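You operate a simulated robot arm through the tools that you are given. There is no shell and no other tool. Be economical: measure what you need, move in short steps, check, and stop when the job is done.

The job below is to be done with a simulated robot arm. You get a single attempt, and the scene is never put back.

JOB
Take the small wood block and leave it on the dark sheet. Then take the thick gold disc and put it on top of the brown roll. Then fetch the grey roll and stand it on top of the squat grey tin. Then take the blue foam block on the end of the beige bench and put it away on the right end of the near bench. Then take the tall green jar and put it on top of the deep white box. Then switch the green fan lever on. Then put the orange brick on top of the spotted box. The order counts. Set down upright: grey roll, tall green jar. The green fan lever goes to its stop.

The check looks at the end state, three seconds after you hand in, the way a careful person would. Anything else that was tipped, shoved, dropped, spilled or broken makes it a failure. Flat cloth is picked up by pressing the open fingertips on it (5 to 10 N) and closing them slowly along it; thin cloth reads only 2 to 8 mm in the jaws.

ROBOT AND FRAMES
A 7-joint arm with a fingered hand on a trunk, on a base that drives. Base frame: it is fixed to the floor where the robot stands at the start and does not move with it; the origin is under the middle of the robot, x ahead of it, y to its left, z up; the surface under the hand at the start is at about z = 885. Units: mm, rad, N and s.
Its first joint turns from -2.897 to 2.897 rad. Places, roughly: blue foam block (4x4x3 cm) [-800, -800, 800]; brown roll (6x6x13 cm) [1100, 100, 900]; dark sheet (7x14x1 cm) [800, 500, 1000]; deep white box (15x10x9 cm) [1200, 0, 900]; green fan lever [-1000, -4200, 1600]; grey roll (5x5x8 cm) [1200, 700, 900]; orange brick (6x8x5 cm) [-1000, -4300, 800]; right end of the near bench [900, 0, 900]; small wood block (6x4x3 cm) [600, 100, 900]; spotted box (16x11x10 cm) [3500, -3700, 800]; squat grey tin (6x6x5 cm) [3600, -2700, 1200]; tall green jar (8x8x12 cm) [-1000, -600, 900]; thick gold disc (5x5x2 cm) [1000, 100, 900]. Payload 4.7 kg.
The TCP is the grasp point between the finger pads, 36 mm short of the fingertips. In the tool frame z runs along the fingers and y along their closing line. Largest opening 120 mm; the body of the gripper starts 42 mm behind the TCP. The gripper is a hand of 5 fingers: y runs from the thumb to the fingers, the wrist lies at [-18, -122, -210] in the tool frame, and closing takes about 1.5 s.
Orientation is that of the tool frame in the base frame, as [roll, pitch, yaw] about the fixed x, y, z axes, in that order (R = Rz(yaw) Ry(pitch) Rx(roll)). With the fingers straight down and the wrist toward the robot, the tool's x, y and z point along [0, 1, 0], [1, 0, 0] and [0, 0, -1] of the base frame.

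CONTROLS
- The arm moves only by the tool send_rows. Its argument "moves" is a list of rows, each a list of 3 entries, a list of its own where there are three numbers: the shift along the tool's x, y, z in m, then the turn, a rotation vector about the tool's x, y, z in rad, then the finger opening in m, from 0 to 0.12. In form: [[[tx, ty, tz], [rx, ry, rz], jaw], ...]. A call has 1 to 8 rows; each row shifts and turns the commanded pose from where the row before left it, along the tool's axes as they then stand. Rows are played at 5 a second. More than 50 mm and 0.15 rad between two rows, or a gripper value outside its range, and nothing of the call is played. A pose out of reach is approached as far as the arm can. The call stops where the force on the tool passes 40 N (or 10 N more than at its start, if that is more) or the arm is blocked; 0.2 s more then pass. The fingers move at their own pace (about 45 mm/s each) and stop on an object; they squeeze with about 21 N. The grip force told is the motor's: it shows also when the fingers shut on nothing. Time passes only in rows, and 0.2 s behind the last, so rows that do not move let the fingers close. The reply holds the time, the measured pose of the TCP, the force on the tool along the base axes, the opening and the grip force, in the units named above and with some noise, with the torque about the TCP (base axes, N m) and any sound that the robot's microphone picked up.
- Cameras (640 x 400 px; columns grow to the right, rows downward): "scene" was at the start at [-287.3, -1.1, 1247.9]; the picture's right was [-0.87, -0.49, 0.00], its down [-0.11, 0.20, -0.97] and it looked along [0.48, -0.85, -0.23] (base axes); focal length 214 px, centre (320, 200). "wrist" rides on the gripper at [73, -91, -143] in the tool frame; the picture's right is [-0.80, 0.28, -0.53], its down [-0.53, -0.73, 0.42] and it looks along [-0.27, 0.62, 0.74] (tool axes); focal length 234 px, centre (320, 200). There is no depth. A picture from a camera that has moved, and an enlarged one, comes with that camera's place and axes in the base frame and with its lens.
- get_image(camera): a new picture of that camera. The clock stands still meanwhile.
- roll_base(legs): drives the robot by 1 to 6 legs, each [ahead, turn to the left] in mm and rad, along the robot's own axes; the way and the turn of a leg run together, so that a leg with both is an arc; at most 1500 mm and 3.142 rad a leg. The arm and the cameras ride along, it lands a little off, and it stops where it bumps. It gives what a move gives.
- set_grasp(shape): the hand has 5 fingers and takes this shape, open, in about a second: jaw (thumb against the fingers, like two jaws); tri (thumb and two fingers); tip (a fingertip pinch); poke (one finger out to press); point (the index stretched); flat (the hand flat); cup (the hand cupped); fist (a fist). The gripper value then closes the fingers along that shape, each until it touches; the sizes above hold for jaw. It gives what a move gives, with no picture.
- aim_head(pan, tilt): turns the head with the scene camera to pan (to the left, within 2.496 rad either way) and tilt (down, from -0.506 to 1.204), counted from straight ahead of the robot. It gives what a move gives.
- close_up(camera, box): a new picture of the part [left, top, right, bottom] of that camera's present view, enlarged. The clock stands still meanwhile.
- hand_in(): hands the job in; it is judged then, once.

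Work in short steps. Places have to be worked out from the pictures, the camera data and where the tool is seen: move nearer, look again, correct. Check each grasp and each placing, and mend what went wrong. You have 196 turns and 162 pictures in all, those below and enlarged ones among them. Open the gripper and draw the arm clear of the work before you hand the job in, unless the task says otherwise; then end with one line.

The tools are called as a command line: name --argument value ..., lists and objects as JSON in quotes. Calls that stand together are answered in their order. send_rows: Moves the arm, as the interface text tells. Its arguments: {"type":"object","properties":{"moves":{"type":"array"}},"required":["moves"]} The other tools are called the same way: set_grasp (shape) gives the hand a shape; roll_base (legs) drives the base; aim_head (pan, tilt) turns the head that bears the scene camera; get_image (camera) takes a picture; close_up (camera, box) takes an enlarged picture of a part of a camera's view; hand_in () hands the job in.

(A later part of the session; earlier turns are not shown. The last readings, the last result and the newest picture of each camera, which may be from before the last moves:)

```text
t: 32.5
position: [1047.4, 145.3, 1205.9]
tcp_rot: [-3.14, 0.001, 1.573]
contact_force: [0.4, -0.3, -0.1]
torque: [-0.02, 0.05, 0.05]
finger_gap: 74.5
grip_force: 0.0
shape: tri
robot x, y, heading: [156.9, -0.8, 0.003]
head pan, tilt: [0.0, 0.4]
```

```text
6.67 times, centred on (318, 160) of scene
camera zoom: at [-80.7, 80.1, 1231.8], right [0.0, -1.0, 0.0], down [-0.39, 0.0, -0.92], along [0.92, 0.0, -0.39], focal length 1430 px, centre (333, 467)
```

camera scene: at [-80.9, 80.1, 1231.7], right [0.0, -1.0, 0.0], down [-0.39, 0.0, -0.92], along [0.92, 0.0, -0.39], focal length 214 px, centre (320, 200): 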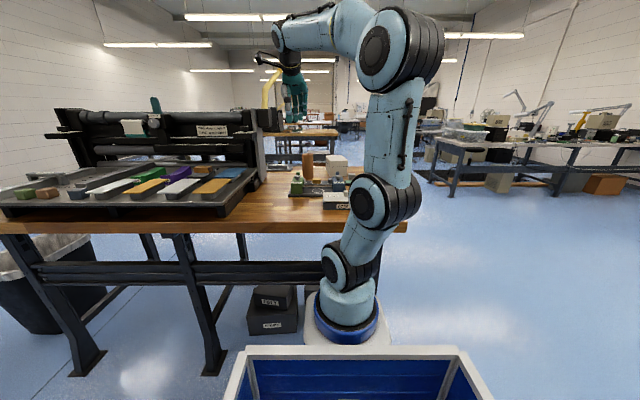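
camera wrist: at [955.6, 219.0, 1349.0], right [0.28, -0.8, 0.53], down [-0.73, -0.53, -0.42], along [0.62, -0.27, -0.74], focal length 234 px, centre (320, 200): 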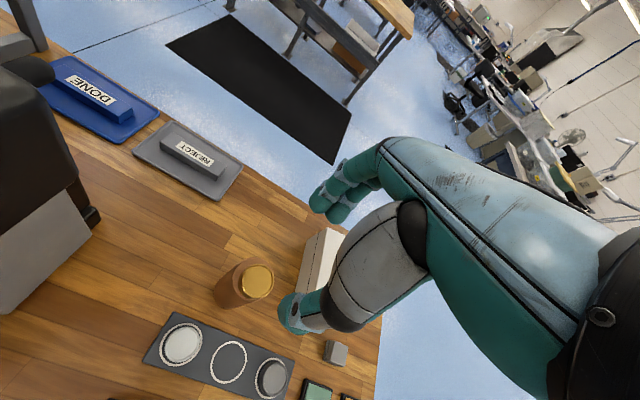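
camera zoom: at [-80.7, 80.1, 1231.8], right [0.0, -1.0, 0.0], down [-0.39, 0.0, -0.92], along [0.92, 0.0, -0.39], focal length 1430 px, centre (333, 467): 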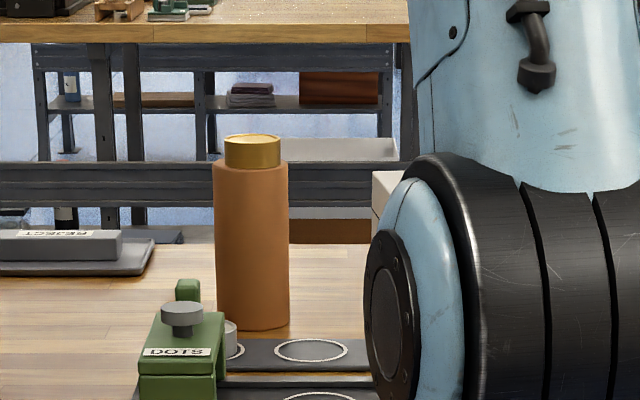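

Disc is on the roll. The grey roll is behind the press, best reached from the far side of the bench; I retract the arm, then drive around the right end.

send_rows --moves '[[[-0.018, -0.041, -0.01], [0, 0, 0], 0.075], [[-0.018, -0.041, -0.01], [0, 0, 0], 0.075], [[-0.018, -0.041, -0.01], [0, 0, 0], 0.075], [[-0.018, -0.041, -0.01], [0, 0, 0], 0.075], [[-0.018, -0.041, -0.01], [0, 0, 0], 0.075], [[-0.018, -0.041, -0.01], [0, 0, 0], 0.075], [[-0.018, -0.041, -0.01], [0, 0, 0], 0.075], [[-0.018, -0.041, -0.01], [0, 0, 0], 0.075]]'

roll_base --legs '[[-250, 0], [0, -1.571], [900, 0], [0, 1.571]]'

aim_head --pan 0.2 --tilt 0.35

get_image --camera "scene"

```text
t: 34.3
position: [719.0, 0.7, 1284.6]
tcp_rot: [-3.138, 0.001, 1.572]
contact_force: [1.1, -1.6, -1.0]
torque: [0.04, 0.08, 0.05]
finger_gap: 75.0
grip_force: 0.1
shape: tri
robot x, y, heading: [160.7, 3.5, 0.004]
head pan, tilt: [0.0, 0.4]
```

```text
t: 48.2
position: [439.3, -931.3, 1286.3]
tcp_rot: [-3.141, -0.001, 1.539]
contact_force: [0.1, 0.7, -1.1]
torque: [0.01, -0.01, 0.0]
finger_gap: 74.9
grip_force: 0.0
shape: tri
robot x, y, heading: [-120.3, -913.5, -0.03]
head pan, tilt: [0.0, 0.4]
```

```text
t: 49.0
position: [441.0, -932.4, 1285.5]
tcp_rot: [3.141, -0.001, 1.539]
contact_force: [0.2, -0.1, 0.3]
torque: [0.01, -0.01, -0.03]
finger_gap: 74.9
grip_force: 0.0
shape: tri
robot x, y, heading: [-119.1, -917.6, -0.033]
head pan, tilt: [0.201, 0.351]
```

```text
121 pictures are left
camera scene: at [-357.9, -807.0, 1236.3], right [0.17, -0.99, 0.0], down [-0.34, -0.06, -0.94], along [0.93, 0.16, -0.34], focal length 214 px, centre (320, 200)
```

scene: 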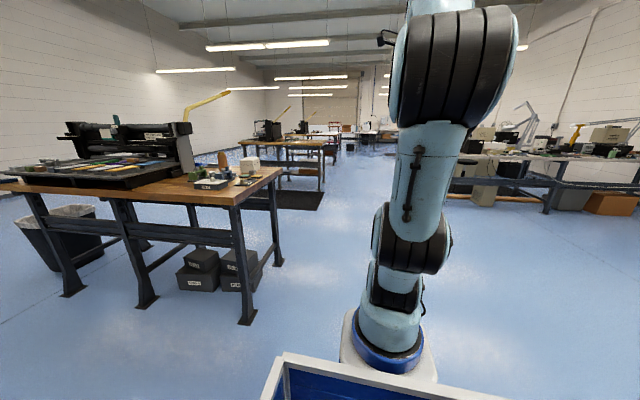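

Open floor ahead. I drive to about (1900, -900), turn left and go behind the bench.

roll_base --legs '[[0, 0.033], [1500, 0], [550, 0], [0, 1.571], [1400, 0]]'

aim_head --pan 1.2 --tilt 0.35

get_image --camera "scene"

```text
t: 70.1
position: [1879.0, 1010.7, 1285.9]
tcp_rot: [-3.141, -0.001, -3.129]
contact_force: [-1.0, 0.6, 0.2]
torque: [0.04, -0.01, 0.02]
finger_gap: 74.7
grip_force: 0.0
shape: tri
robot x, y, heading: [1885.6, 453.5, 1.581]
head pan, tilt: [0.201, 0.351]
```

```text
t: 71.3
position: [1879.3, 1012.1, 1285.2]
tcp_rot: [-3.141, 0.002, -3.13]
contact_force: [0.5, 0.4, -0.4]
torque: [0.0, -0.03, -0.02]
finger_gap: 75.0
grip_force: 0.0
shape: tri
robot x, y, heading: [1886.2, 451.3, 1.579]
head pan, tilt: [1.201, 0.351]
```

```text
120 pictures are left
camera scene: at [1718.7, 153.5, 1236.3], right [0.35, 0.94, 0.0], down [0.32, -0.12, -0.94], along [-0.88, 0.33, -0.34], focal length 214 px, centre (320, 200)
```

scene: 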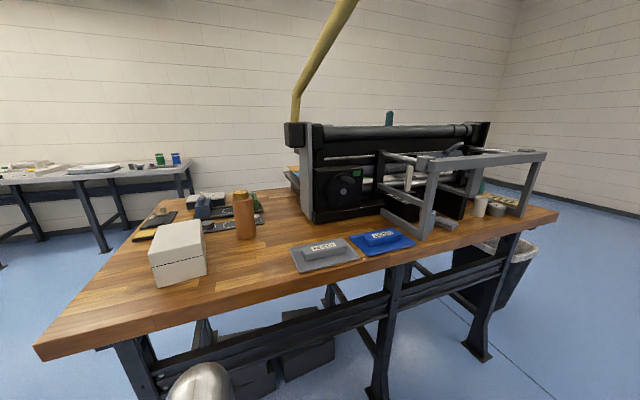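

The rolls sit behind the press under a rack. Zoom there.

close_up --camera "scene" --box '[350, 130, 574, 270]'

```text
2.86 times, centred on (462, 200) of scene
camera zoom: at [1718.7, 153.5, 1236.3], right [0.35, 0.94, 0.0], down [0.32, -0.12, -0.94], along [-0.88, 0.33, -0.34], focal length 613 px, centre (-86, 200)
```

zoom: 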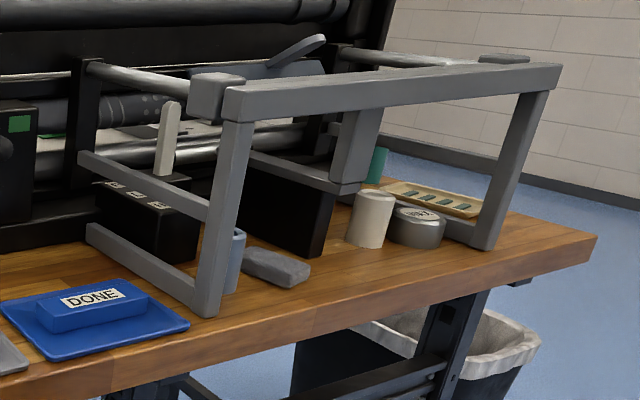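

I need a clearer view around (1200, 700–800). I drive 400 ahead and look left.

roll_base --legs '[[450, 0]]'

aim_head --pan 1.4 --tilt 0.5

close_up --camera "scene" --box '[240, 80, 560, 280]'

```text
t: 74.1
position: [1874.8, 1466.7, 1285.2]
tcp_rot: [-3.14, 0.001, -3.132]
contact_force: [0.1, -0.1, 1.1]
torque: [-0.01, 0.01, 0.04]
finger_gap: 74.8
grip_force: 0.0
shape: tri
robot x, y, heading: [1878.9, 903.6, 1.578]
head pan, tilt: [1.201, 0.351]
```

```text
t: 74.8
position: [1874.2, 1465.9, 1286.0]
tcp_rot: [3.14, 0.0, -3.132]
contact_force: [0.3, 0.1, 0.2]
torque: [-0.03, -0.01, -0.02]
finger_gap: 74.7
grip_force: 0.1
shape: tri
robot x, y, heading: [1880.4, 907.1, 1.581]
head pan, tilt: [1.4, 0.499]
```

```text
2.00 times, centred on (400, 180) of scene
camera zoom: at [1710.2, 590.8, 1222.7], right [0.16, 0.99, 0.0], down [0.47, -0.08, -0.88], along [-0.87, 0.14, -0.48], focal length 429 px, centre (160, 240)
```

zoom: 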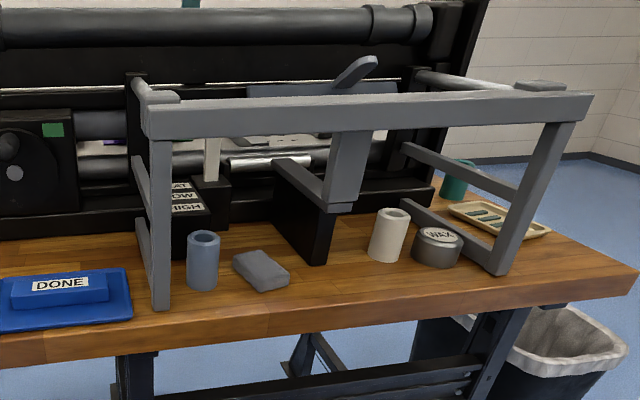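

The blue-grey roll at ~(1235, 727) matches the stated place. Zoom to check colour and the space under the frame.

close_up --camera "scene" --box '[290, 110, 418, 240]'

```text
3.08 times, centred on (354, 175) of scene
camera zoom: at [1710.2, 590.8, 1222.7], right [0.16, 0.99, 0.0], down [0.47, -0.08, -0.88], along [-0.87, 0.14, -0.48], focal length 660 px, centre (215, 277)
```

zoom: 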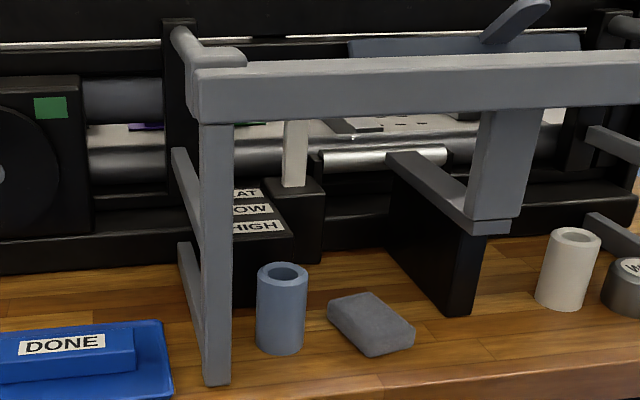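

It's the grey-blue roll at (1235, 727), standing just inside the frame (leg at y≈660, bar z≈1105–1130). I'll take it from the front with a near-horizontal hand under the bar. First I set the base at about (1990, 740), facing the bench.

roll_base --legs '[[-165, 0], [0, 1.565], [-110, 0]]'

aim_head --pan 0.1 --tilt 0.4

get_image --camera "scene"

get_image --camera "wrist"

```text
t: 80.9
position: [1433.7, 737.7, 1285.0]
tcp_rot: [-3.141, 0.001, -1.549]
contact_force: [-0.4, -0.4, 0.8]
torque: [0.0, 0.02, 0.01]
finger_gap: 74.8
grip_force: 0.1
shape: tri
robot x, y, heading: [1992.8, 750.6, -3.121]
head pan, tilt: [1.4, 0.499]
```

```text
t: 82.3
position: [1433.3, 737.5, 1285.2]
tcp_rot: [-3.141, 0.001, -1.549]
contact_force: [-0.4, -0.5, 0.1]
torque: [-0.04, -0.03, 0.01]
finger_gap: 74.6
grip_force: 0.0
shape: tri
robot x, y, heading: [1991.8, 747.7, -3.118]
head pan, tilt: [0.099, 0.4]
```

```text
116 pictures are left
camera scene: at [2229.5, 664.2, 1231.7], right [-0.12, 0.99, 0.0], down [0.39, 0.05, -0.92], along [-0.91, -0.11, -0.39], focal length 214 px, centre (320, 200)
```

scene: 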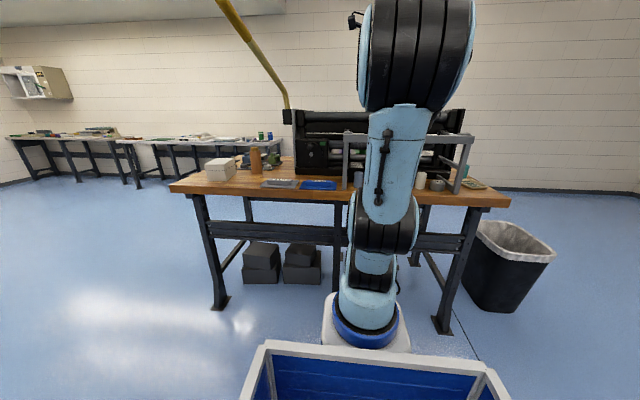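

```text
115 pictures are left
camera wrist: at [1525.6, 667.9, 1427.9], right [-0.3, 0.8, 0.53], down [0.72, 0.55, -0.42], along [-0.63, 0.25, -0.74], focal length 234 px, centre (320, 200)
```

wrist: 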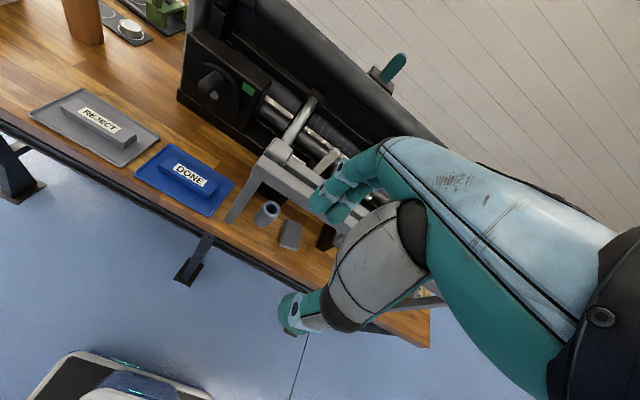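

Zoom on the roll and frame from above.

close_up --camera "wrist" --box '[200, 130, 360, 260]'

```text
3.08 times, centred on (280, 195) of wrist
camera zoom: at [1525.6, 667.9, 1427.9], right [-0.3, 0.8, 0.53], down [0.72, 0.55, -0.42], along [-0.63, 0.25, -0.74], focal length 720 px, centre (443, 215)
```

zoom: 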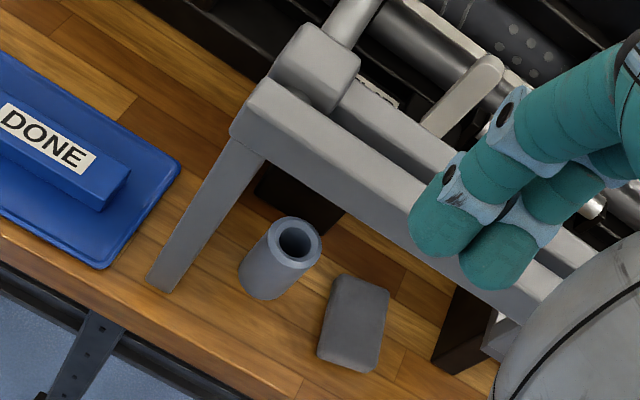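

Plan: hand nearly horizontal (12° down), coming 15° from the free side, closing across the roll. First I turn the hand about its own axis in clear air.

send_rows --moves '[[[0, 0, 0], [0, 0, -0.14], 0.08], [[0, 0, 0], [0, 0, -0.14], 0.08], [[0, 0, 0], [0, 0, -0.14], 0.08], [[0, 0, 0], [0, 0, -0.14], 0.08], [[0, 0, 0], [0, 0, -0.14], 0.08], [[0, 0, 0], [0, 0, -0.14], 0.08], [[0, 0, 0], [0, 0, -0.14], 0.08]]'

send_rows --moves '[[[0, 0, 0], [0, 0, -0.14], 0.08], [[0, 0, 0], [0, 0, -0.14], 0.08], [[0, 0, 0], [0, 0, -0.14], 0.08], [[0, 0, 0], [0, 0, -0.14], 0.08], [[0, 0, 0], [0, 0, -0.14], 0.08], [[0, 0, 0], [0, 0, -0.153], 0.08]]'

get_image --camera "scene"

```text
t: 83.9
position: [1433.6, 738.1, 1284.7]
tcp_rot: [-3.141, 0.0, -0.567]
contact_force: [0.4, 0.2, 0.5]
torque: [0.03, 0.01, -0.01]
finger_gap: 79.9
grip_force: 0.0
shape: tri
robot x, y, heading: [1993.5, 748.5, -3.123]
head pan, tilt: [0.099, 0.4]
```

```text
refused: row 6 steps farther than a row can; nothing moved
```

```text
113 pictures are left
camera scene: at [2229.7, 664.2, 1231.7], right [-0.12, 0.99, 0.0], down [0.39, 0.05, -0.92], along [-0.91, -0.11, -0.39], focal length 214 px, centre (320, 200)
```

scene: 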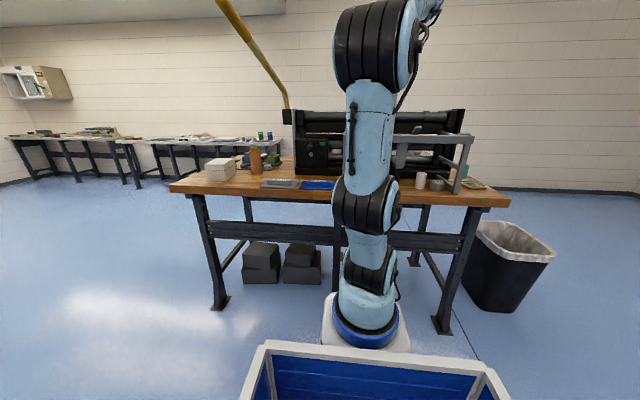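

First part went fine (second was over the step limit). Continue, then begin pitching up.

send_rows --moves '[[[0, 0, 0], [0, 0, -0.142], 0.08], [[0, 0, 0], [0, 0, -0.142], 0.08], [[0, 0, 0], [0, 0, -0.142], 0.08], [[0, 0, 0], [0, 0, -0.142], 0.08], [[0, 0, 0], [0, 0, -0.142], 0.08], [[0, 0, 0], [0, 0, -0.142], 0.08]]'

send_rows --moves '[[[0, 0, 0], [0, -0.136, 0], 0.08], [[0, 0, 0], [0, -0.136, 0], 0.08], [[0, 0, 0], [0, -0.136, 0], 0.08], [[0, 0, 0], [0, -0.136, 0], 0.08], [[0, 0, 0], [0, -0.136, 0], 0.08]]'

send_rows --moves '[[[0, 0, 0], [0, -0.136, 0], 0.08], [[0, 0, 0], [0, -0.136, 0], 0.08], [[0, 0, 0], [0, -0.136, 0], 0.08], [[0, 0, 0], [0, -0.136, 0], 0.08], [[0, 0, 0], [0, -0.136, 0], 0.08]]'

get_image --camera "scene"

get_image --camera "wrist"

```text
t: 85.3
position: [1423.2, 738.9, 1199.9]
tcp_rot: [3.14, 0.002, 0.283]
contact_force: [1.0, 0.1, 1.3]
torque: [0.03, 0.18, -0.03]
finger_gap: 79.6
grip_force: 0.0
shape: tri
out of reach, approached as far as the arm can: row 5, 6
robot x, y, heading: [1991.3, 751.3, -3.123]
head pan, tilt: [0.099, 0.4]
```

```text
t: 86.5
position: [1420.1, 739.0, 1199.2]
tcp_rot: [-3.141, 0.681, 0.281]
contact_force: [0.0, 0.6, 0.4]
torque: [0.01, -0.04, 0.02]
finger_gap: 79.7
grip_force: 0.1
shape: tri
robot x, y, heading: [1993.3, 746.3, -3.117]
head pan, tilt: [0.099, 0.4]
```

```text
t: 87.7
position: [1420.7, 739.4, 1201.6]
tcp_rot: [-3.14, 1.361, 0.285]
contact_force: [2.0, -2.6, 0.2]
torque: [0.13, 0.0, -0.23]
finger_gap: 79.7
grip_force: 0.1
shape: tri
robot x, y, heading: [1990.3, 745.9, -3.124]
head pan, tilt: [0.099, 0.4]
```

```text
112 pictures are left
camera scene: at [2229.7, 663.7, 1231.7], right [-0.12, 0.99, 0.0], down [0.39, 0.05, -0.92], along [-0.91, -0.11, -0.39], focal length 214 px, centre (320, 200)
```

scene: 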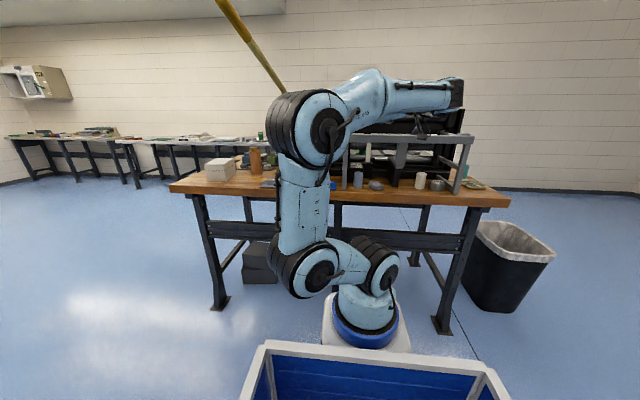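

```text
111 pictures are left
camera wrist: at [1544.5, 871.4, 1160.0], right [0.41, -0.17, 0.89], down [-0.71, 0.56, 0.43], along [-0.57, -0.81, 0.11], focal length 234 px, centre (320, 200)
```

wrist: 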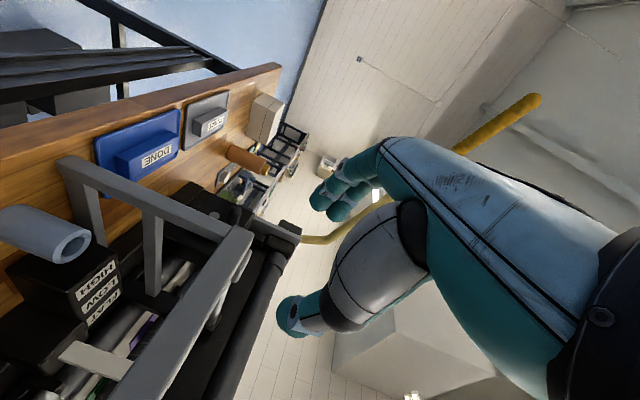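

Orientation reached. The camera mount hangs below the hand, so I pitch a bit more (20° down) and go to a standoff in front of the roll.

send_rows --moves '[[[0, 0, 0], [0, 0.14, 0], 0.07], [[0.0362, -0.0094, 0.0262], [0, 0, 0], 0.07], [[0.0362, -0.0094, 0.0262], [0, 0, 0], 0.07], [[0.0362, -0.0094, 0.0262], [0, 0, 0], 0.07], [[0.0362, -0.0094, 0.0262], [0, 0, 0], 0.07], [[0.0362, -0.0094, 0.0262], [0, 0, 0], 0.07], [[0, 0, 0], [0, 0, 0], 0.07]]'

get_image --camera "scene"

get_image --camera "wrist"

```text
t: 89.3
position: [1359.8, 750.8, 1017.8]
tcp_rot: [3.13, 1.209, 0.267]
contact_force: [0.3, -0.4, 0.8]
torque: [0.04, 0.0, 0.03]
finger_gap: 70.3
grip_force: 0.1
shape: tri
out of reach, approached as far as the arm can: row 6
robot x, y, heading: [1993.4, 748.8, -3.116]
head pan, tilt: [0.099, 0.4]
```

```text
110 pictures are left
camera scene: at [2229.5, 664.2, 1231.8], right [-0.12, 0.99, 0.0], down [0.39, 0.05, -0.92], along [-0.91, -0.11, -0.39], focal length 214 px, centre (320, 200)
```

scene: 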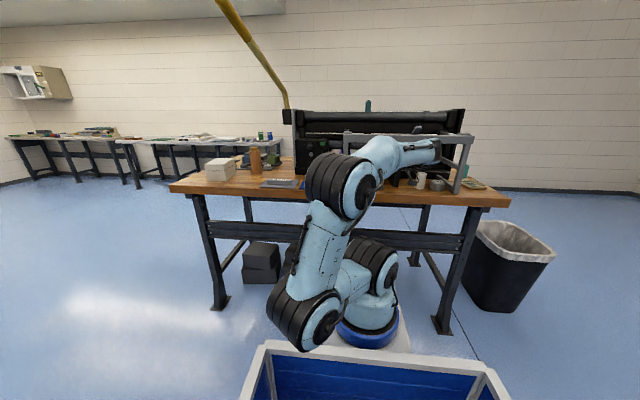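

```text
109 pictures are left
camera wrist: at [1488.1, 883.7, 999.5], right [0.28, -0.21, 0.94], down [-0.76, 0.55, 0.35], along [-0.58, -0.81, -0.01], focal length 234 px, centre (320, 200)
```

wrist: 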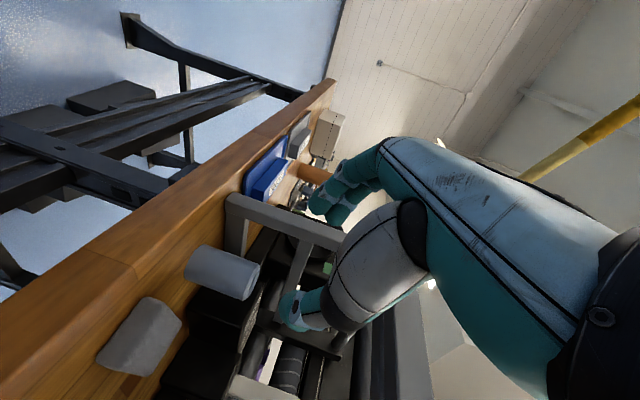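

The pose is limited by the wrist bend; the natural stance is with the robot further to +y. I shift the base ~330 mm that way.

roll_base --legs '[[-60, 0], [0, -1.571], [330, 0], [0, 1.571]]'

send_rows --moves '[[[0, 0, 0], [0, 0, 0], 0.07]]'

get_image --camera "scene"

get_image --camera "wrist"

```text
t: 99.7
position: [1427.9, 1125.0, 1018.1]
tcp_rot: [3.13, 1.211, 0.192]
contact_force: [-0.4, 0.7, 0.2]
torque: [0.0, -0.04, -0.01]
finger_gap: 70.0
grip_force: 0.1
shape: tri
robot x, y, heading: [2059.9, 1075.5, 3.091]
head pan, tilt: [0.099, 0.4]
```

```text
t: 100.1
position: [1427.1, 1126.3, 1017.9]
tcp_rot: [3.13, 1.211, 0.192]
contact_force: [0.5, -0.1, -0.2]
torque: [0.03, 0.04, -0.01]
finger_gap: 70.4
grip_force: 0.0
shape: tri
robot x, y, heading: [2056.8, 1078.8, 3.089]
head pan, tilt: [0.099, 0.4]
```

```text
108 pictures are left
camera scene: at [2287.5, 975.3, 1231.8], right [-0.05, 1.0, 0.0], down [0.39, 0.02, -0.92], along [-0.92, -0.04, -0.39], focal length 214 px, centre (320, 200)
```

scene: 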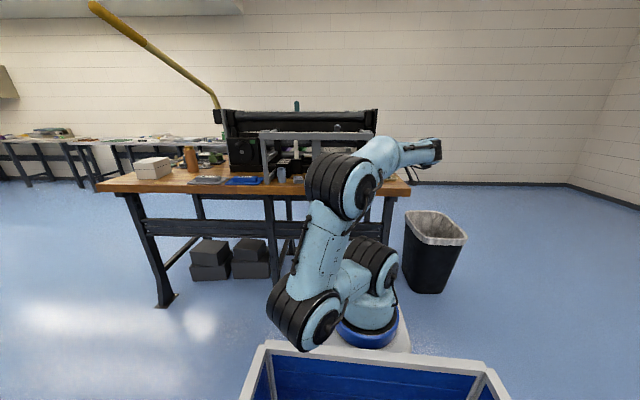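

```text
107 pictures are left
camera wrist: at [1564.3, 1248.9, 999.5], right [0.26, -0.23, 0.94], down [-0.72, 0.6, 0.34], along [-0.64, -0.77, -0.01], focal length 234 px, centre (320, 200)
```

wrist: 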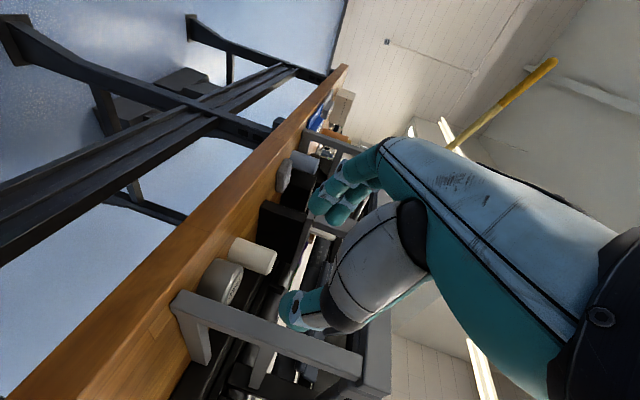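

Now I move along the front of the frame to the standoff before the roll.

send_rows --moves '[[[-0.0028, 0.0436, 0.0182], [0, 0, 0], 0.07], [[-0.0028, 0.0436, 0.0182], [0, 0, 0], 0.07], [[-0.0028, 0.0436, 0.0182], [0, 0, 0], 0.07], [[-0.0028, 0.0436, 0.0182], [0, 0, 0], 0.07], [[-0.0028, 0.0436, 0.0182], [0, 0, 0], 0.07], [[-0.0028, 0.0436, 0.0182], [0, 0, 0], 0.07], [[-0.0028, 0.0436, 0.0182], [0, 0, 0], 0.07], [[-0.0028, 0.0436, 0.0182], [0, 0, 0], 0.07]]'

get_image --camera "scene"

get_image --camera "wrist"

```text
t: 101.9
position: [1356.8, 751.9, 986.0]
tcp_rot: [3.126, 1.21, 0.186]
contact_force: [0.0, 0.1, 0.6]
torque: [-0.01, 0.01, -0.02]
finger_gap: 70.1
grip_force: 0.1
shape: tri
robot x, y, heading: [2055.7, 1074.6, 3.09]
head pan, tilt: [0.099, 0.4]
```

```text
106 pictures are left
camera scene: at [2287.6, 975.3, 1231.7], right [-0.05, 1.0, 0.0], down [0.39, 0.02, -0.92], along [-0.92, -0.04, -0.39], focal length 214 px, centre (320, 200)
```

scene: 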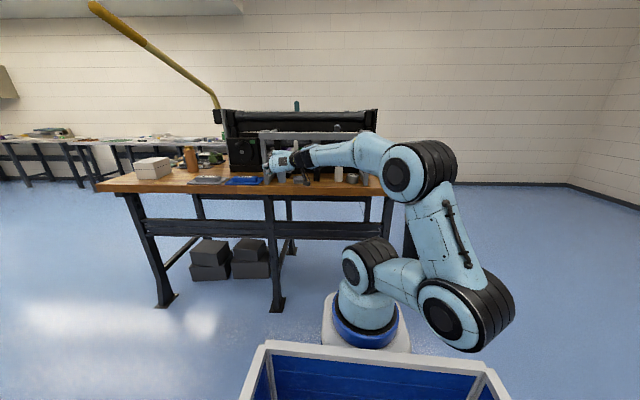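

```text
105 pictures are left
camera wrist: at [1494.3, 875.7, 968.2], right [0.26, -0.23, 0.94], down [-0.72, 0.6, 0.34], along [-0.64, -0.77, -0.01], focal length 234 px, centre (320, 200)
```

wrist: 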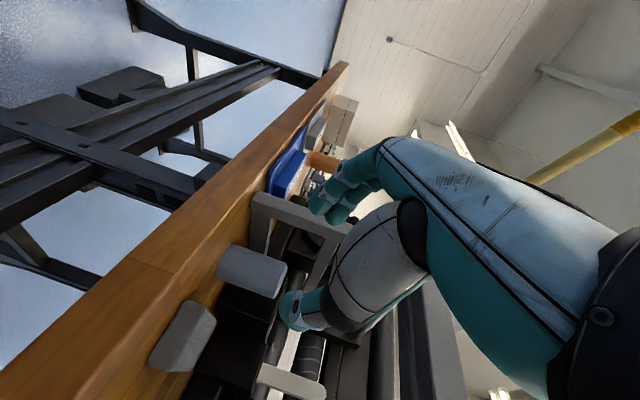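

Reach is fine and the roll lines up. Advance 70 mm and check.

send_rows --moves '[[[0, 0, 0.035], [0, 0, 0], 0.07], [[0, 0, 0.035], [0, 0, 0], 0.07], [[0, 0, 0], [0, 0, 0], 0.07]]'

close_up --camera "scene" --box '[200, 110, 360, 210]'

close_up --camera "wrist" --box '[120, 130, 440, 330]'

```text
t: 102.7
position: [1291.4, 740.7, 963.7]
tcp_rot: [3.131, 1.21, 0.192]
contact_force: [-0.4, 1.5, 0.3]
torque: [0.01, 0.01, 0.0]
finger_gap: 69.6
grip_force: 0.1
shape: tri
robot x, y, heading: [2059.0, 1078.7, 3.087]
head pan, tilt: [0.099, 0.4]
```

```text
4.00 times, centred on (280, 160) of scene
camera zoom: at [2287.5, 975.3, 1231.8], right [-0.05, 1.0, 0.0], down [0.39, 0.02, -0.92], along [-0.92, -0.04, -0.39], focal length 858 px, centre (480, 360)
```

zoom: 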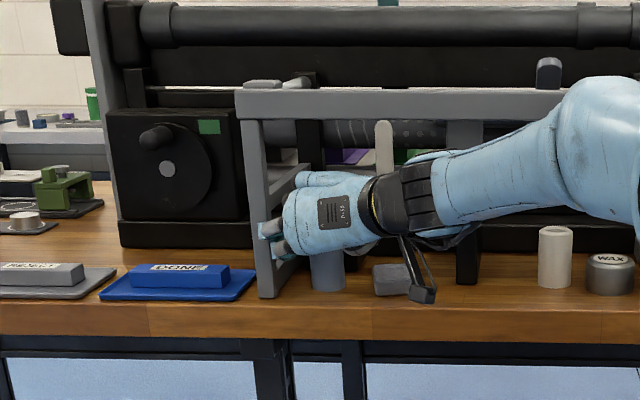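

```text
2.00 times, centred on (280, 230) of wrist
camera zoom: at [1428.6, 864.0, 945.8], right [0.26, -0.23, 0.94], down [-0.72, 0.6, 0.35], along [-0.64, -0.77, -0.01], focal length 468 px, centre (400, 140)
```

zoom: 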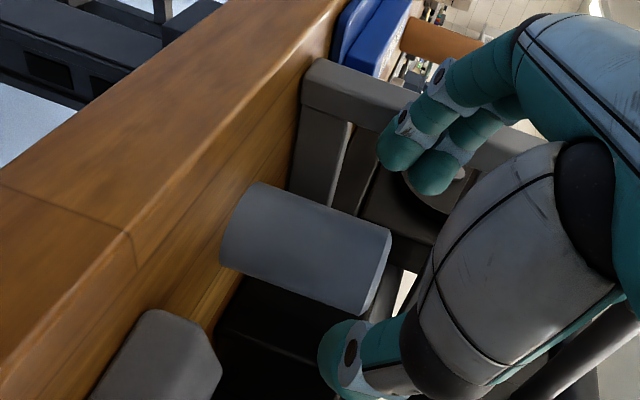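

The finger side is close to the frame leg; I shift 7 mm toward the thumb, narrow to 60 mm, then advance half.

send_rows --moves '[[[0, -0.007, 0], [0, 0, 0], 0.06], [[0, 0, 0], [0, 0, 0], 0.06], [[0, 0, 0.016], [0, 0, 0], 0.06], [[0, 0, 0.016], [0, 0, 0], 0.06], [[0, 0, 0], [0, 0, 0], 0.06]]'

close_up --camera "scene" --box '[250, 135, 330, 185]'

close_up --camera "wrist" --box '[120, 130, 440, 330]'

```text
t: 103.9
position: [1260.4, 744.6, 956.8]
tcp_rot: [3.136, 1.201, 0.198]
contact_force: [-0.7, -0.3, -0.4]
torque: [0.02, 0.02, 0.02]
finger_gap: 60.7
grip_force: 0.1
shape: tri
out of reach, approached as far as the arm can: row 4
robot x, y, heading: [2053.7, 1076.2, 3.085]
head pan, tilt: [0.099, 0.4]
```

```text
8.00 times, centred on (290, 160) of scene
camera zoom: at [2287.5, 975.3, 1231.8], right [-0.05, 1.0, 0.0], down [0.39, 0.02, -0.92], along [-0.92, -0.04, -0.39], focal length 1716 px, centre (560, 520)
```

zoom: 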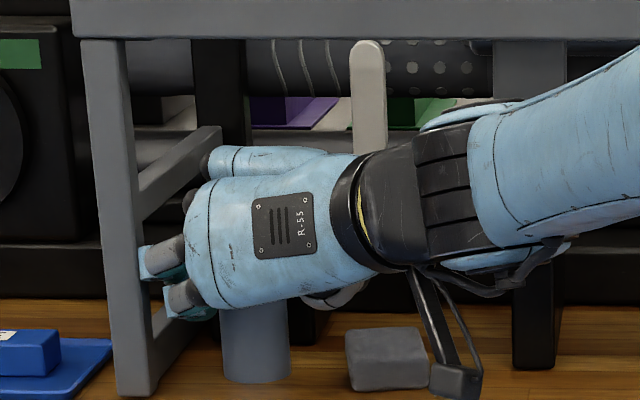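

```text
2.00 times, centred on (280, 230) of wrist
camera zoom: at [1399.3, 866.5, 939.4], right [0.25, -0.23, 0.94], down [-0.72, 0.6, 0.34], along [-0.64, -0.77, -0.02], focal length 468 px, centre (400, 140)
```

zoom: 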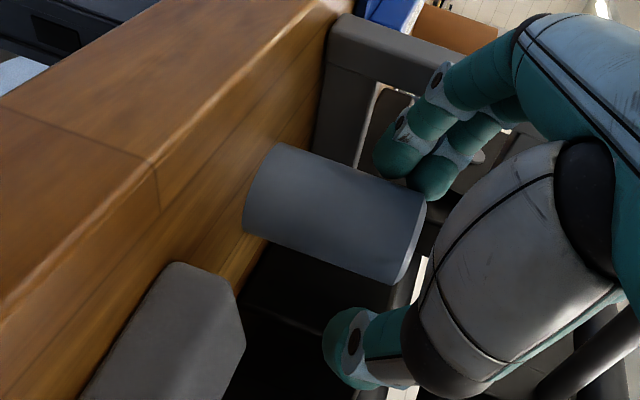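

The finger knuckles would foul the frame leg at this angle, so I need a steeper side approach (~28°) and a base more to +y. I withdraw straight back first, then reposition the base.

send_rows --moves '[[[0, 0, -0.03], [0, 0, 0], 0.06], [[0, 0, -0.045], [0, 0, 0], 0.06], [[0, 0, -0.045], [0, 0, 0], 0.06], [[0, 0, -0.045], [0, 0, 0], 0.06]]'

roll_base --legs '[[-150, 0], [0, -1.473], [607, 0], [0, 2.315], [490, 0]]'

aim_head --pan -0.05 --tilt 0.4

get_image --camera "scene"

```text
t: 104.9
position: [1411.0, 772.7, 1012.4]
tcp_rot: [3.129, 1.207, 0.192]
contact_force: [-1.2, 0.2, -1.1]
torque: [-0.01, 0.05, -0.02]
finger_gap: 60.6
grip_force: 0.0
shape: tri
robot x, y, heading: [2060.4, 1078.6, 3.087]
head pan, tilt: [0.099, 0.4]
```

```text
t: 120.6
position: [1669.0, 603.6, 1014.6]
tcp_rot: [3.133, 1.21, 1.135]
contact_force: [0.4, 0.3, 0.5]
torque: [0.02, 0.0, -0.02]
finger_gap: 60.4
grip_force: 0.1
shape: tri
robot x, y, heading: [1807.5, 1301.0, -2.259]
head pan, tilt: [0.099, 0.4]
```

```text
t: 121.3
position: [1669.7, 602.4, 1016.2]
tcp_rot: [3.134, 1.21, 1.135]
contact_force: [-0.4, -0.3, -0.3]
torque: [-0.02, 0.02, 0.0]
finger_gap: 60.6
grip_force: 0.0
shape: tri
robot x, y, heading: [1808.5, 1301.6, -2.254]
head pan, tilt: [-0.051, 0.4]
```

```text
100 pictures are left
camera scene: at [2011.8, 1440.3, 1231.8], right [-0.74, 0.67, 0.0], down [0.26, 0.29, -0.92], along [-0.62, -0.68, -0.39], focal length 214 px, centre (320, 200)
```

scene: 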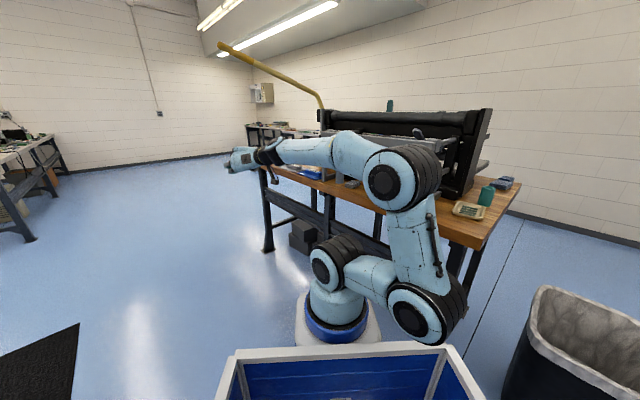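

Base is at (1808, 1301). I rotate the hand to the 28° approach direction, then move to the standoff.

send_rows --moves '[[[0, 0, 0], [0.1208, 0, 0.0454], 0.06], [[0, 0, 0], [0.1208, 0, 0.0454], 0.06], [[0, 0, 0], [0.1208, 0, 0.0454], 0.06], [[0, 0, 0], [0.1208, 0, 0.0454], 0.06], [[0, 0, 0], [0.1208, 0, 0.0454], 0.06]]'

send_rows --moves '[[[-0.0056, -0.0407, 0.02145], [0, 0, 0], 0.06], [[-0.0056, -0.0407, 0.02145], [0, 0, 0], 0.06], [[-0.0056, -0.0407, 0.02145], [0, 0, 0], 0.06], [[-0.0056, -0.0407, 0.02145], [0, 0, 0], 0.06], [[-0.0056, -0.0407, 0.02145], [0, 0, 0], 0.06], [[-0.0056, -0.0407, 0.02145], [0, 0, 0], 0.06], [[-0.0056, -0.0407, 0.02145], [0, 0, 0], 0.06], [[-0.0056, -0.0407, 0.02145], [0, 0, 0], 0.06]]'

get_image --camera "scene"

get_image --camera "wrist"

```text
t: 122.5
position: [1669.3, 602.7, 1015.8]
tcp_rot: [3.136, 1.209, 0.489]
contact_force: [-0.2, -0.1, 0.4]
torque: [-0.01, -0.01, -0.02]
finger_gap: 60.1
grip_force: 0.0
shape: tri
robot x, y, heading: [1807.2, 1304.2, -2.26]
head pan, tilt: [-0.051, 0.4]
```

```text
t: 124.3
position: [1361.4, 805.9, 995.5]
tcp_rot: [3.113, 1.205, 0.464]
contact_force: [0.8, 0.2, -0.3]
torque: [0.04, 0.03, -0.01]
finger_gap: 60.3
grip_force: 0.0
shape: tri
robot x, y, heading: [1804.5, 1304.7, -2.261]
head pan, tilt: [-0.051, 0.4]
```

```text
99 pictures are left
camera scene: at [2011.8, 1440.5, 1231.7], right [-0.74, 0.67, 0.0], down [0.26, 0.29, -0.92], along [-0.62, -0.68, -0.39], focal length 214 px, centre (320, 200)
```

scene: 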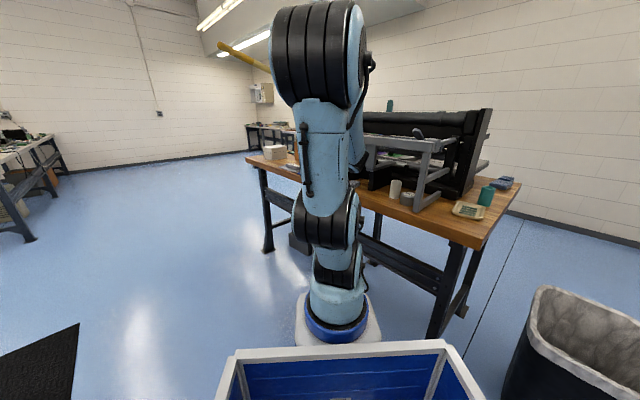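

```text
98 pictures are left
camera wrist: at [1457.4, 962.0, 977.3], right [0.31, -0.14, 0.94], down [-0.86, 0.37, 0.34], along [-0.4, -0.92, -0.01], focal length 234 px, centre (320, 200)
```

wrist: 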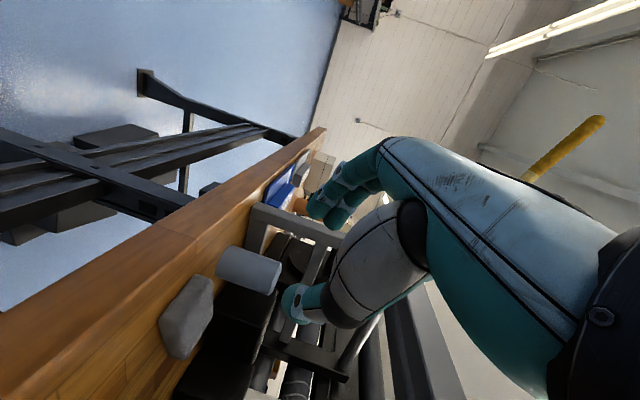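

Roll still aligned (~(1231, 731)). Advance 90 mm and check.

send_rows --moves '[[[0, 0, 0.03], [0, 0, 0], 0.06], [[0, 0, 0.03], [0, 0, 0], 0.06], [[0, 0, 0.03], [0, 0, 0], 0.06], [[0, 0, 0], [0, 0, 0], 0.06]]'

close_up --camera "wrist" --box '[120, 130, 440, 330]'

```text
t: 125.3
position: [1283.7, 763.3, 965.5]
tcp_rot: [3.139, 1.207, 0.495]
contact_force: [-0.2, -0.2, -0.2]
torque: [-0.01, -0.03, 0.01]
finger_gap: 60.3
grip_force: 0.1
shape: tri
robot x, y, heading: [1805.8, 1306.6, -2.256]
head pan, tilt: [-0.051, 0.4]
```

```text
2.00 times, centred on (280, 230) of wrist
camera zoom: at [1380.7, 920.8, 946.8], right [0.31, -0.15, 0.94], down [-0.86, 0.37, 0.35], along [-0.39, -0.92, -0.01], focal length 468 px, centre (400, 140)
```

zoom: 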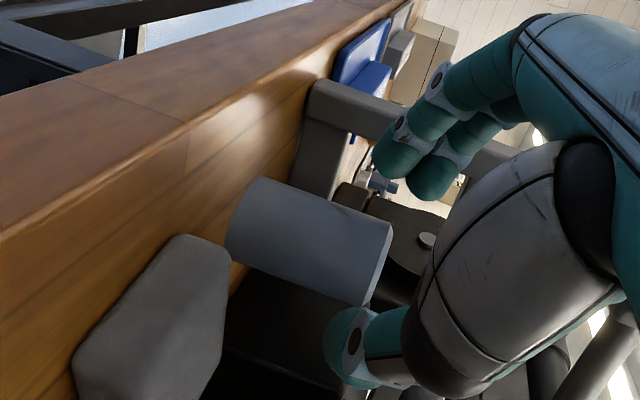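

Aligned; shift 4 mm toward the thumb and advance the remaining 66 mm in small steps.

send_rows --moves '[[[0, -0.004, 0.015], [0, 0, 0], 0.06], [[0, 0, 0.015], [0, 0, 0], 0.06], [[0, 0, 0], [0, 0, 0], 0.06]]'

close_up --camera "wrist" --box '[120, 130, 440, 330]'

```text
t: 126.1
position: [1259.1, 754.1, 952.8]
tcp_rot: [3.135, 1.207, 0.49]
contact_force: [0.7, -0.2, 0.0]
torque: [0.0, 0.03, 0.02]
finger_gap: 60.2
grip_force: 0.0
shape: tri
robot x, y, heading: [1807.5, 1306.4, -2.261]
head pan, tilt: [-0.051, 0.4]
```

```text
2.00 times, centred on (280, 230) of wrist
camera zoom: at [1355.2, 911.9, 934.3], right [0.31, -0.15, 0.94], down [-0.86, 0.37, 0.35], along [-0.39, -0.92, -0.01], focal length 468 px, centre (400, 140)
```

zoom: 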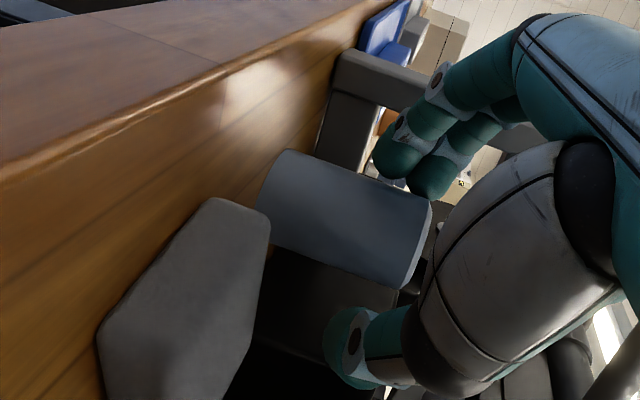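

Proceed the last 37 mm in small steps.

send_rows --moves '[[[0, 0, 0.012], [0, 0, 0], 0.06], [[0, 0, 0.012], [0, 0, 0], 0.06], [[0, 0, 0.011], [0, 0, 0], 0.06], [[0, 0, 0], [0, 0, 0], 0.06]]'

close_up --camera "wrist" --box '[120, 130, 440, 330]'

```text
t: 127.1
position: [1228.9, 740.4, 938.4]
tcp_rot: [3.133, 1.207, 0.486]
contact_force: [-0.9, -0.3, -0.5]
torque: [0.02, -0.04, 0.01]
finger_gap: 60.4
grip_force: 0.2
shape: tri
robot x, y, heading: [1803.8, 1305.8, -2.257]
head pan, tilt: [-0.051, 0.4]
```

```text
2.00 times, centred on (280, 230) of wrist
camera zoom: at [1325.7, 897.5, 921.3], right [0.31, -0.15, 0.94], down [-0.86, 0.37, 0.35], along [-0.39, -0.92, -0.01], focal length 468 px, centre (400, 140)
```

zoom: 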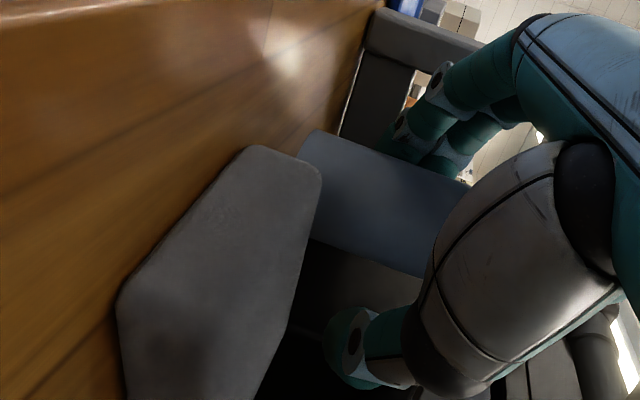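

No contact so far. Close gradually, re-centring on the roll as the fingers come in.

send_rows --moves '[[[0, 0.002, 0], [0, 0, 0], 0.054], [[0, 0.003, 0], [0, 0, 0], 0.048], [[0, 0.003, 0], [0, 0, 0], 0.042], [[0, 0, 0], [0, 0, 0], 0.03], [[0, 0, 0], [0, 0, 0], 0.02], [[0, 0, 0], [0, 0, 0], 0.02], [[0, 0, 0], [0, 0, 0], 0.02]]'

close_up --camera "wrist" --box '[120, 130, 440, 330]'

```text
t: 128.7
position: [1235.0, 732.6, 939.4]
tcp_rot: [3.136, 1.207, 0.49]
contact_force: [0.2, 0.9, 0.1]
torque: [0.03, -0.02, 0.05]
finger_gap: 31.8
grip_force: 21.0
shape: tri
robot x, y, heading: [1805.4, 1304.2, -2.257]
head pan, tilt: [-0.051, 0.4]
```

```text
2.00 times, centred on (280, 230) of wrist
camera zoom: at [1330.8, 890.2, 922.0], right [0.31, -0.15, 0.94], down [-0.86, 0.37, 0.35], along [-0.39, -0.92, -0.01], focal length 468 px, centre (400, 140)
```

zoom: 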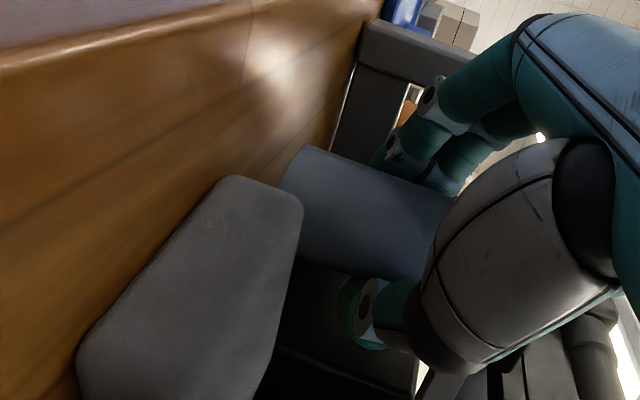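

Roll gripped. Lift 15 mm, then back out along the approach line.

send_rows --moves '[[[-0.014, 0, -0.0053], [0, 0, 0], 0.02], [[0, 0, -0.02], [0, 0, 0], 0.02], [[0, 0, -0.03], [0, 0, 0], 0.02], [[0, 0, -0.04], [0, 0, 0], 0.02], [[0, 0, -0.04], [0, 0, 0], 0.02], [[0, 0, -0.045], [0, 0, 0], 0.02], [[0, 0, -0.045], [0, 0, 0], 0.02]]'

get_image --camera "wrist"

get_image --camera "scene"

```text
t: 130.3
position: [1412.1, 827.3, 1032.2]
tcp_rot: [-3.142, 1.205, 0.495]
contact_force: [0.0, -0.3, -1.3]
torque: [-0.02, -0.01, 0.01]
finger_gap: 31.9
grip_force: 21.3
shape: tri
robot x, y, heading: [1808.0, 1304.3, -2.256]
head pan, tilt: [-0.051, 0.4]
```

```text
93 pictures are left
camera wrist: at [1508.4, 986.0, 1014.9], right [0.31, -0.15, 0.94], down [-0.86, 0.37, 0.35], along [-0.39, -0.92, -0.01], focal length 234 px, centre (320, 200)
```

wrist: 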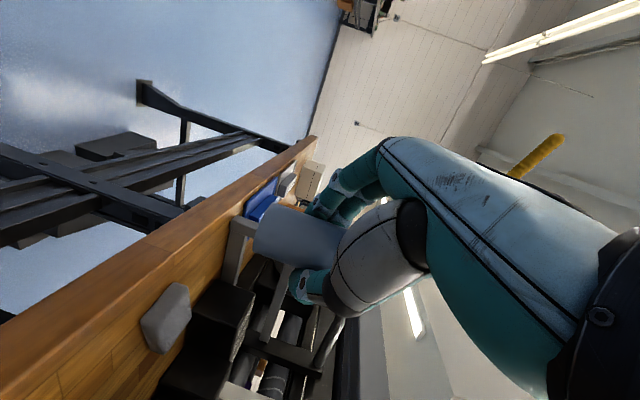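

```text
92 pictures are left
camera scene: at [2011.4, 1440.1, 1231.8], right [-0.74, 0.67, 0.0], down [0.26, 0.29, -0.92], along [-0.62, -0.68, -0.39], focal length 214 px, centre (320, 200)
```

scene: 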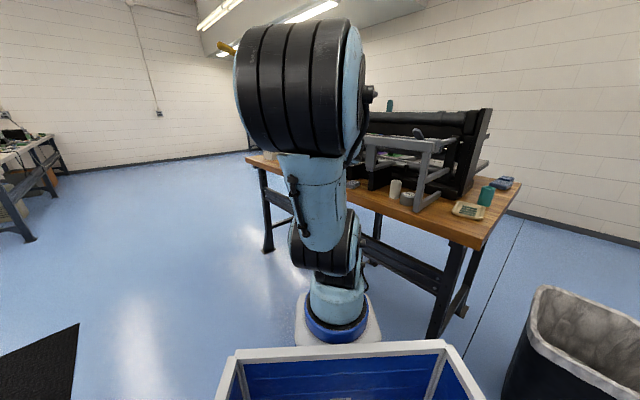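

Roll is out and held upright. I drive down past the bench to about (1950, -1000), turn toward the far benches, and look for the tin.

roll_base --legs '[[0, 0.747], [1500, 0], [800, 0], [0, 0.7]]'

aim_head --pan 0.0 --tilt 0.15

get_image --camera "scene"

```text
t: 145.7
position: [2395.5, -1493.6, 1033.0]
tcp_rot: [3.132, 1.207, 1.939]
contact_force: [0.1, -0.9, -1.4]
torque: [0.02, -0.01, 0.02]
finger_gap: 31.6
grip_force: 21.2
shape: tri
robot x, y, heading: [1970.4, -1044.2, -0.803]
head pan, tilt: [-0.051, 0.4]
```

```text
t: 146.5
position: [2395.4, -1493.6, 1033.9]
tcp_rot: [3.141, 1.205, 1.949]
contact_force: [-0.6, 0.8, -0.8]
torque: [0.01, 0.01, 0.02]
finger_gap: 31.5
grip_force: 20.9
shape: tri
robot x, y, heading: [1965.7, -1044.4, -0.804]
head pan, tilt: [0.0, 0.15]
```

```text
91 pictures are left
camera scene: at [1859.5, -820.0, 1254.9], right [-0.72, -0.69, 0.0], down [-0.1, 0.11, -0.99], along [0.69, -0.71, -0.15], focal length 214 px, centre (320, 200)
```

scene: 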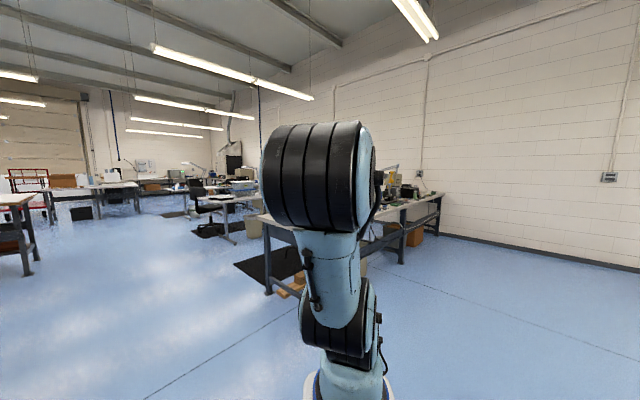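

The arm hides the target; I turn the base right and pan the head left.

roll_base --legs '[[0, -0.75]]'

aim_head --pan 0.75 --tilt 0.15

close_up --camera "scene" --box '[220, 110, 460, 260]'

```text
t: 148.9
position: [1967.7, -1663.0, 1033.8]
tcp_rot: [3.141, 1.208, 1.185]
contact_force: [0.6, 0.3, -0.5]
torque: [-0.03, -0.01, -0.03]
finger_gap: 31.6
grip_force: 21.0
shape: tri
robot x, y, heading: [1968.2, -1046.0, -1.567]
head pan, tilt: [0.0, 0.15]
```

```text
t: 150.0
position: [1968.7, -1663.6, 1033.6]
tcp_rot: [3.136, 1.207, 1.179]
contact_force: [0.0, -0.6, -0.1]
torque: [0.03, -0.02, 0.0]
finger_gap: 31.8
grip_force: 20.9
shape: tri
robot x, y, heading: [1970.9, -1044.3, -1.568]
head pan, tilt: [0.75, 0.15]
```

```text
2.67 times, centred on (340, 185) of scene
camera zoom: at [2108.9, -784.0, 1255.0], right [-0.73, -0.68, 0.0], down [-0.1, 0.11, -0.99], along [0.68, -0.72, -0.15], focal length 572 px, centre (267, 240)
```

zoom: 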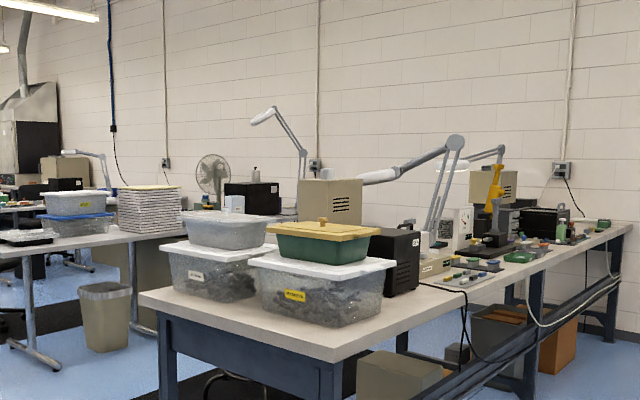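

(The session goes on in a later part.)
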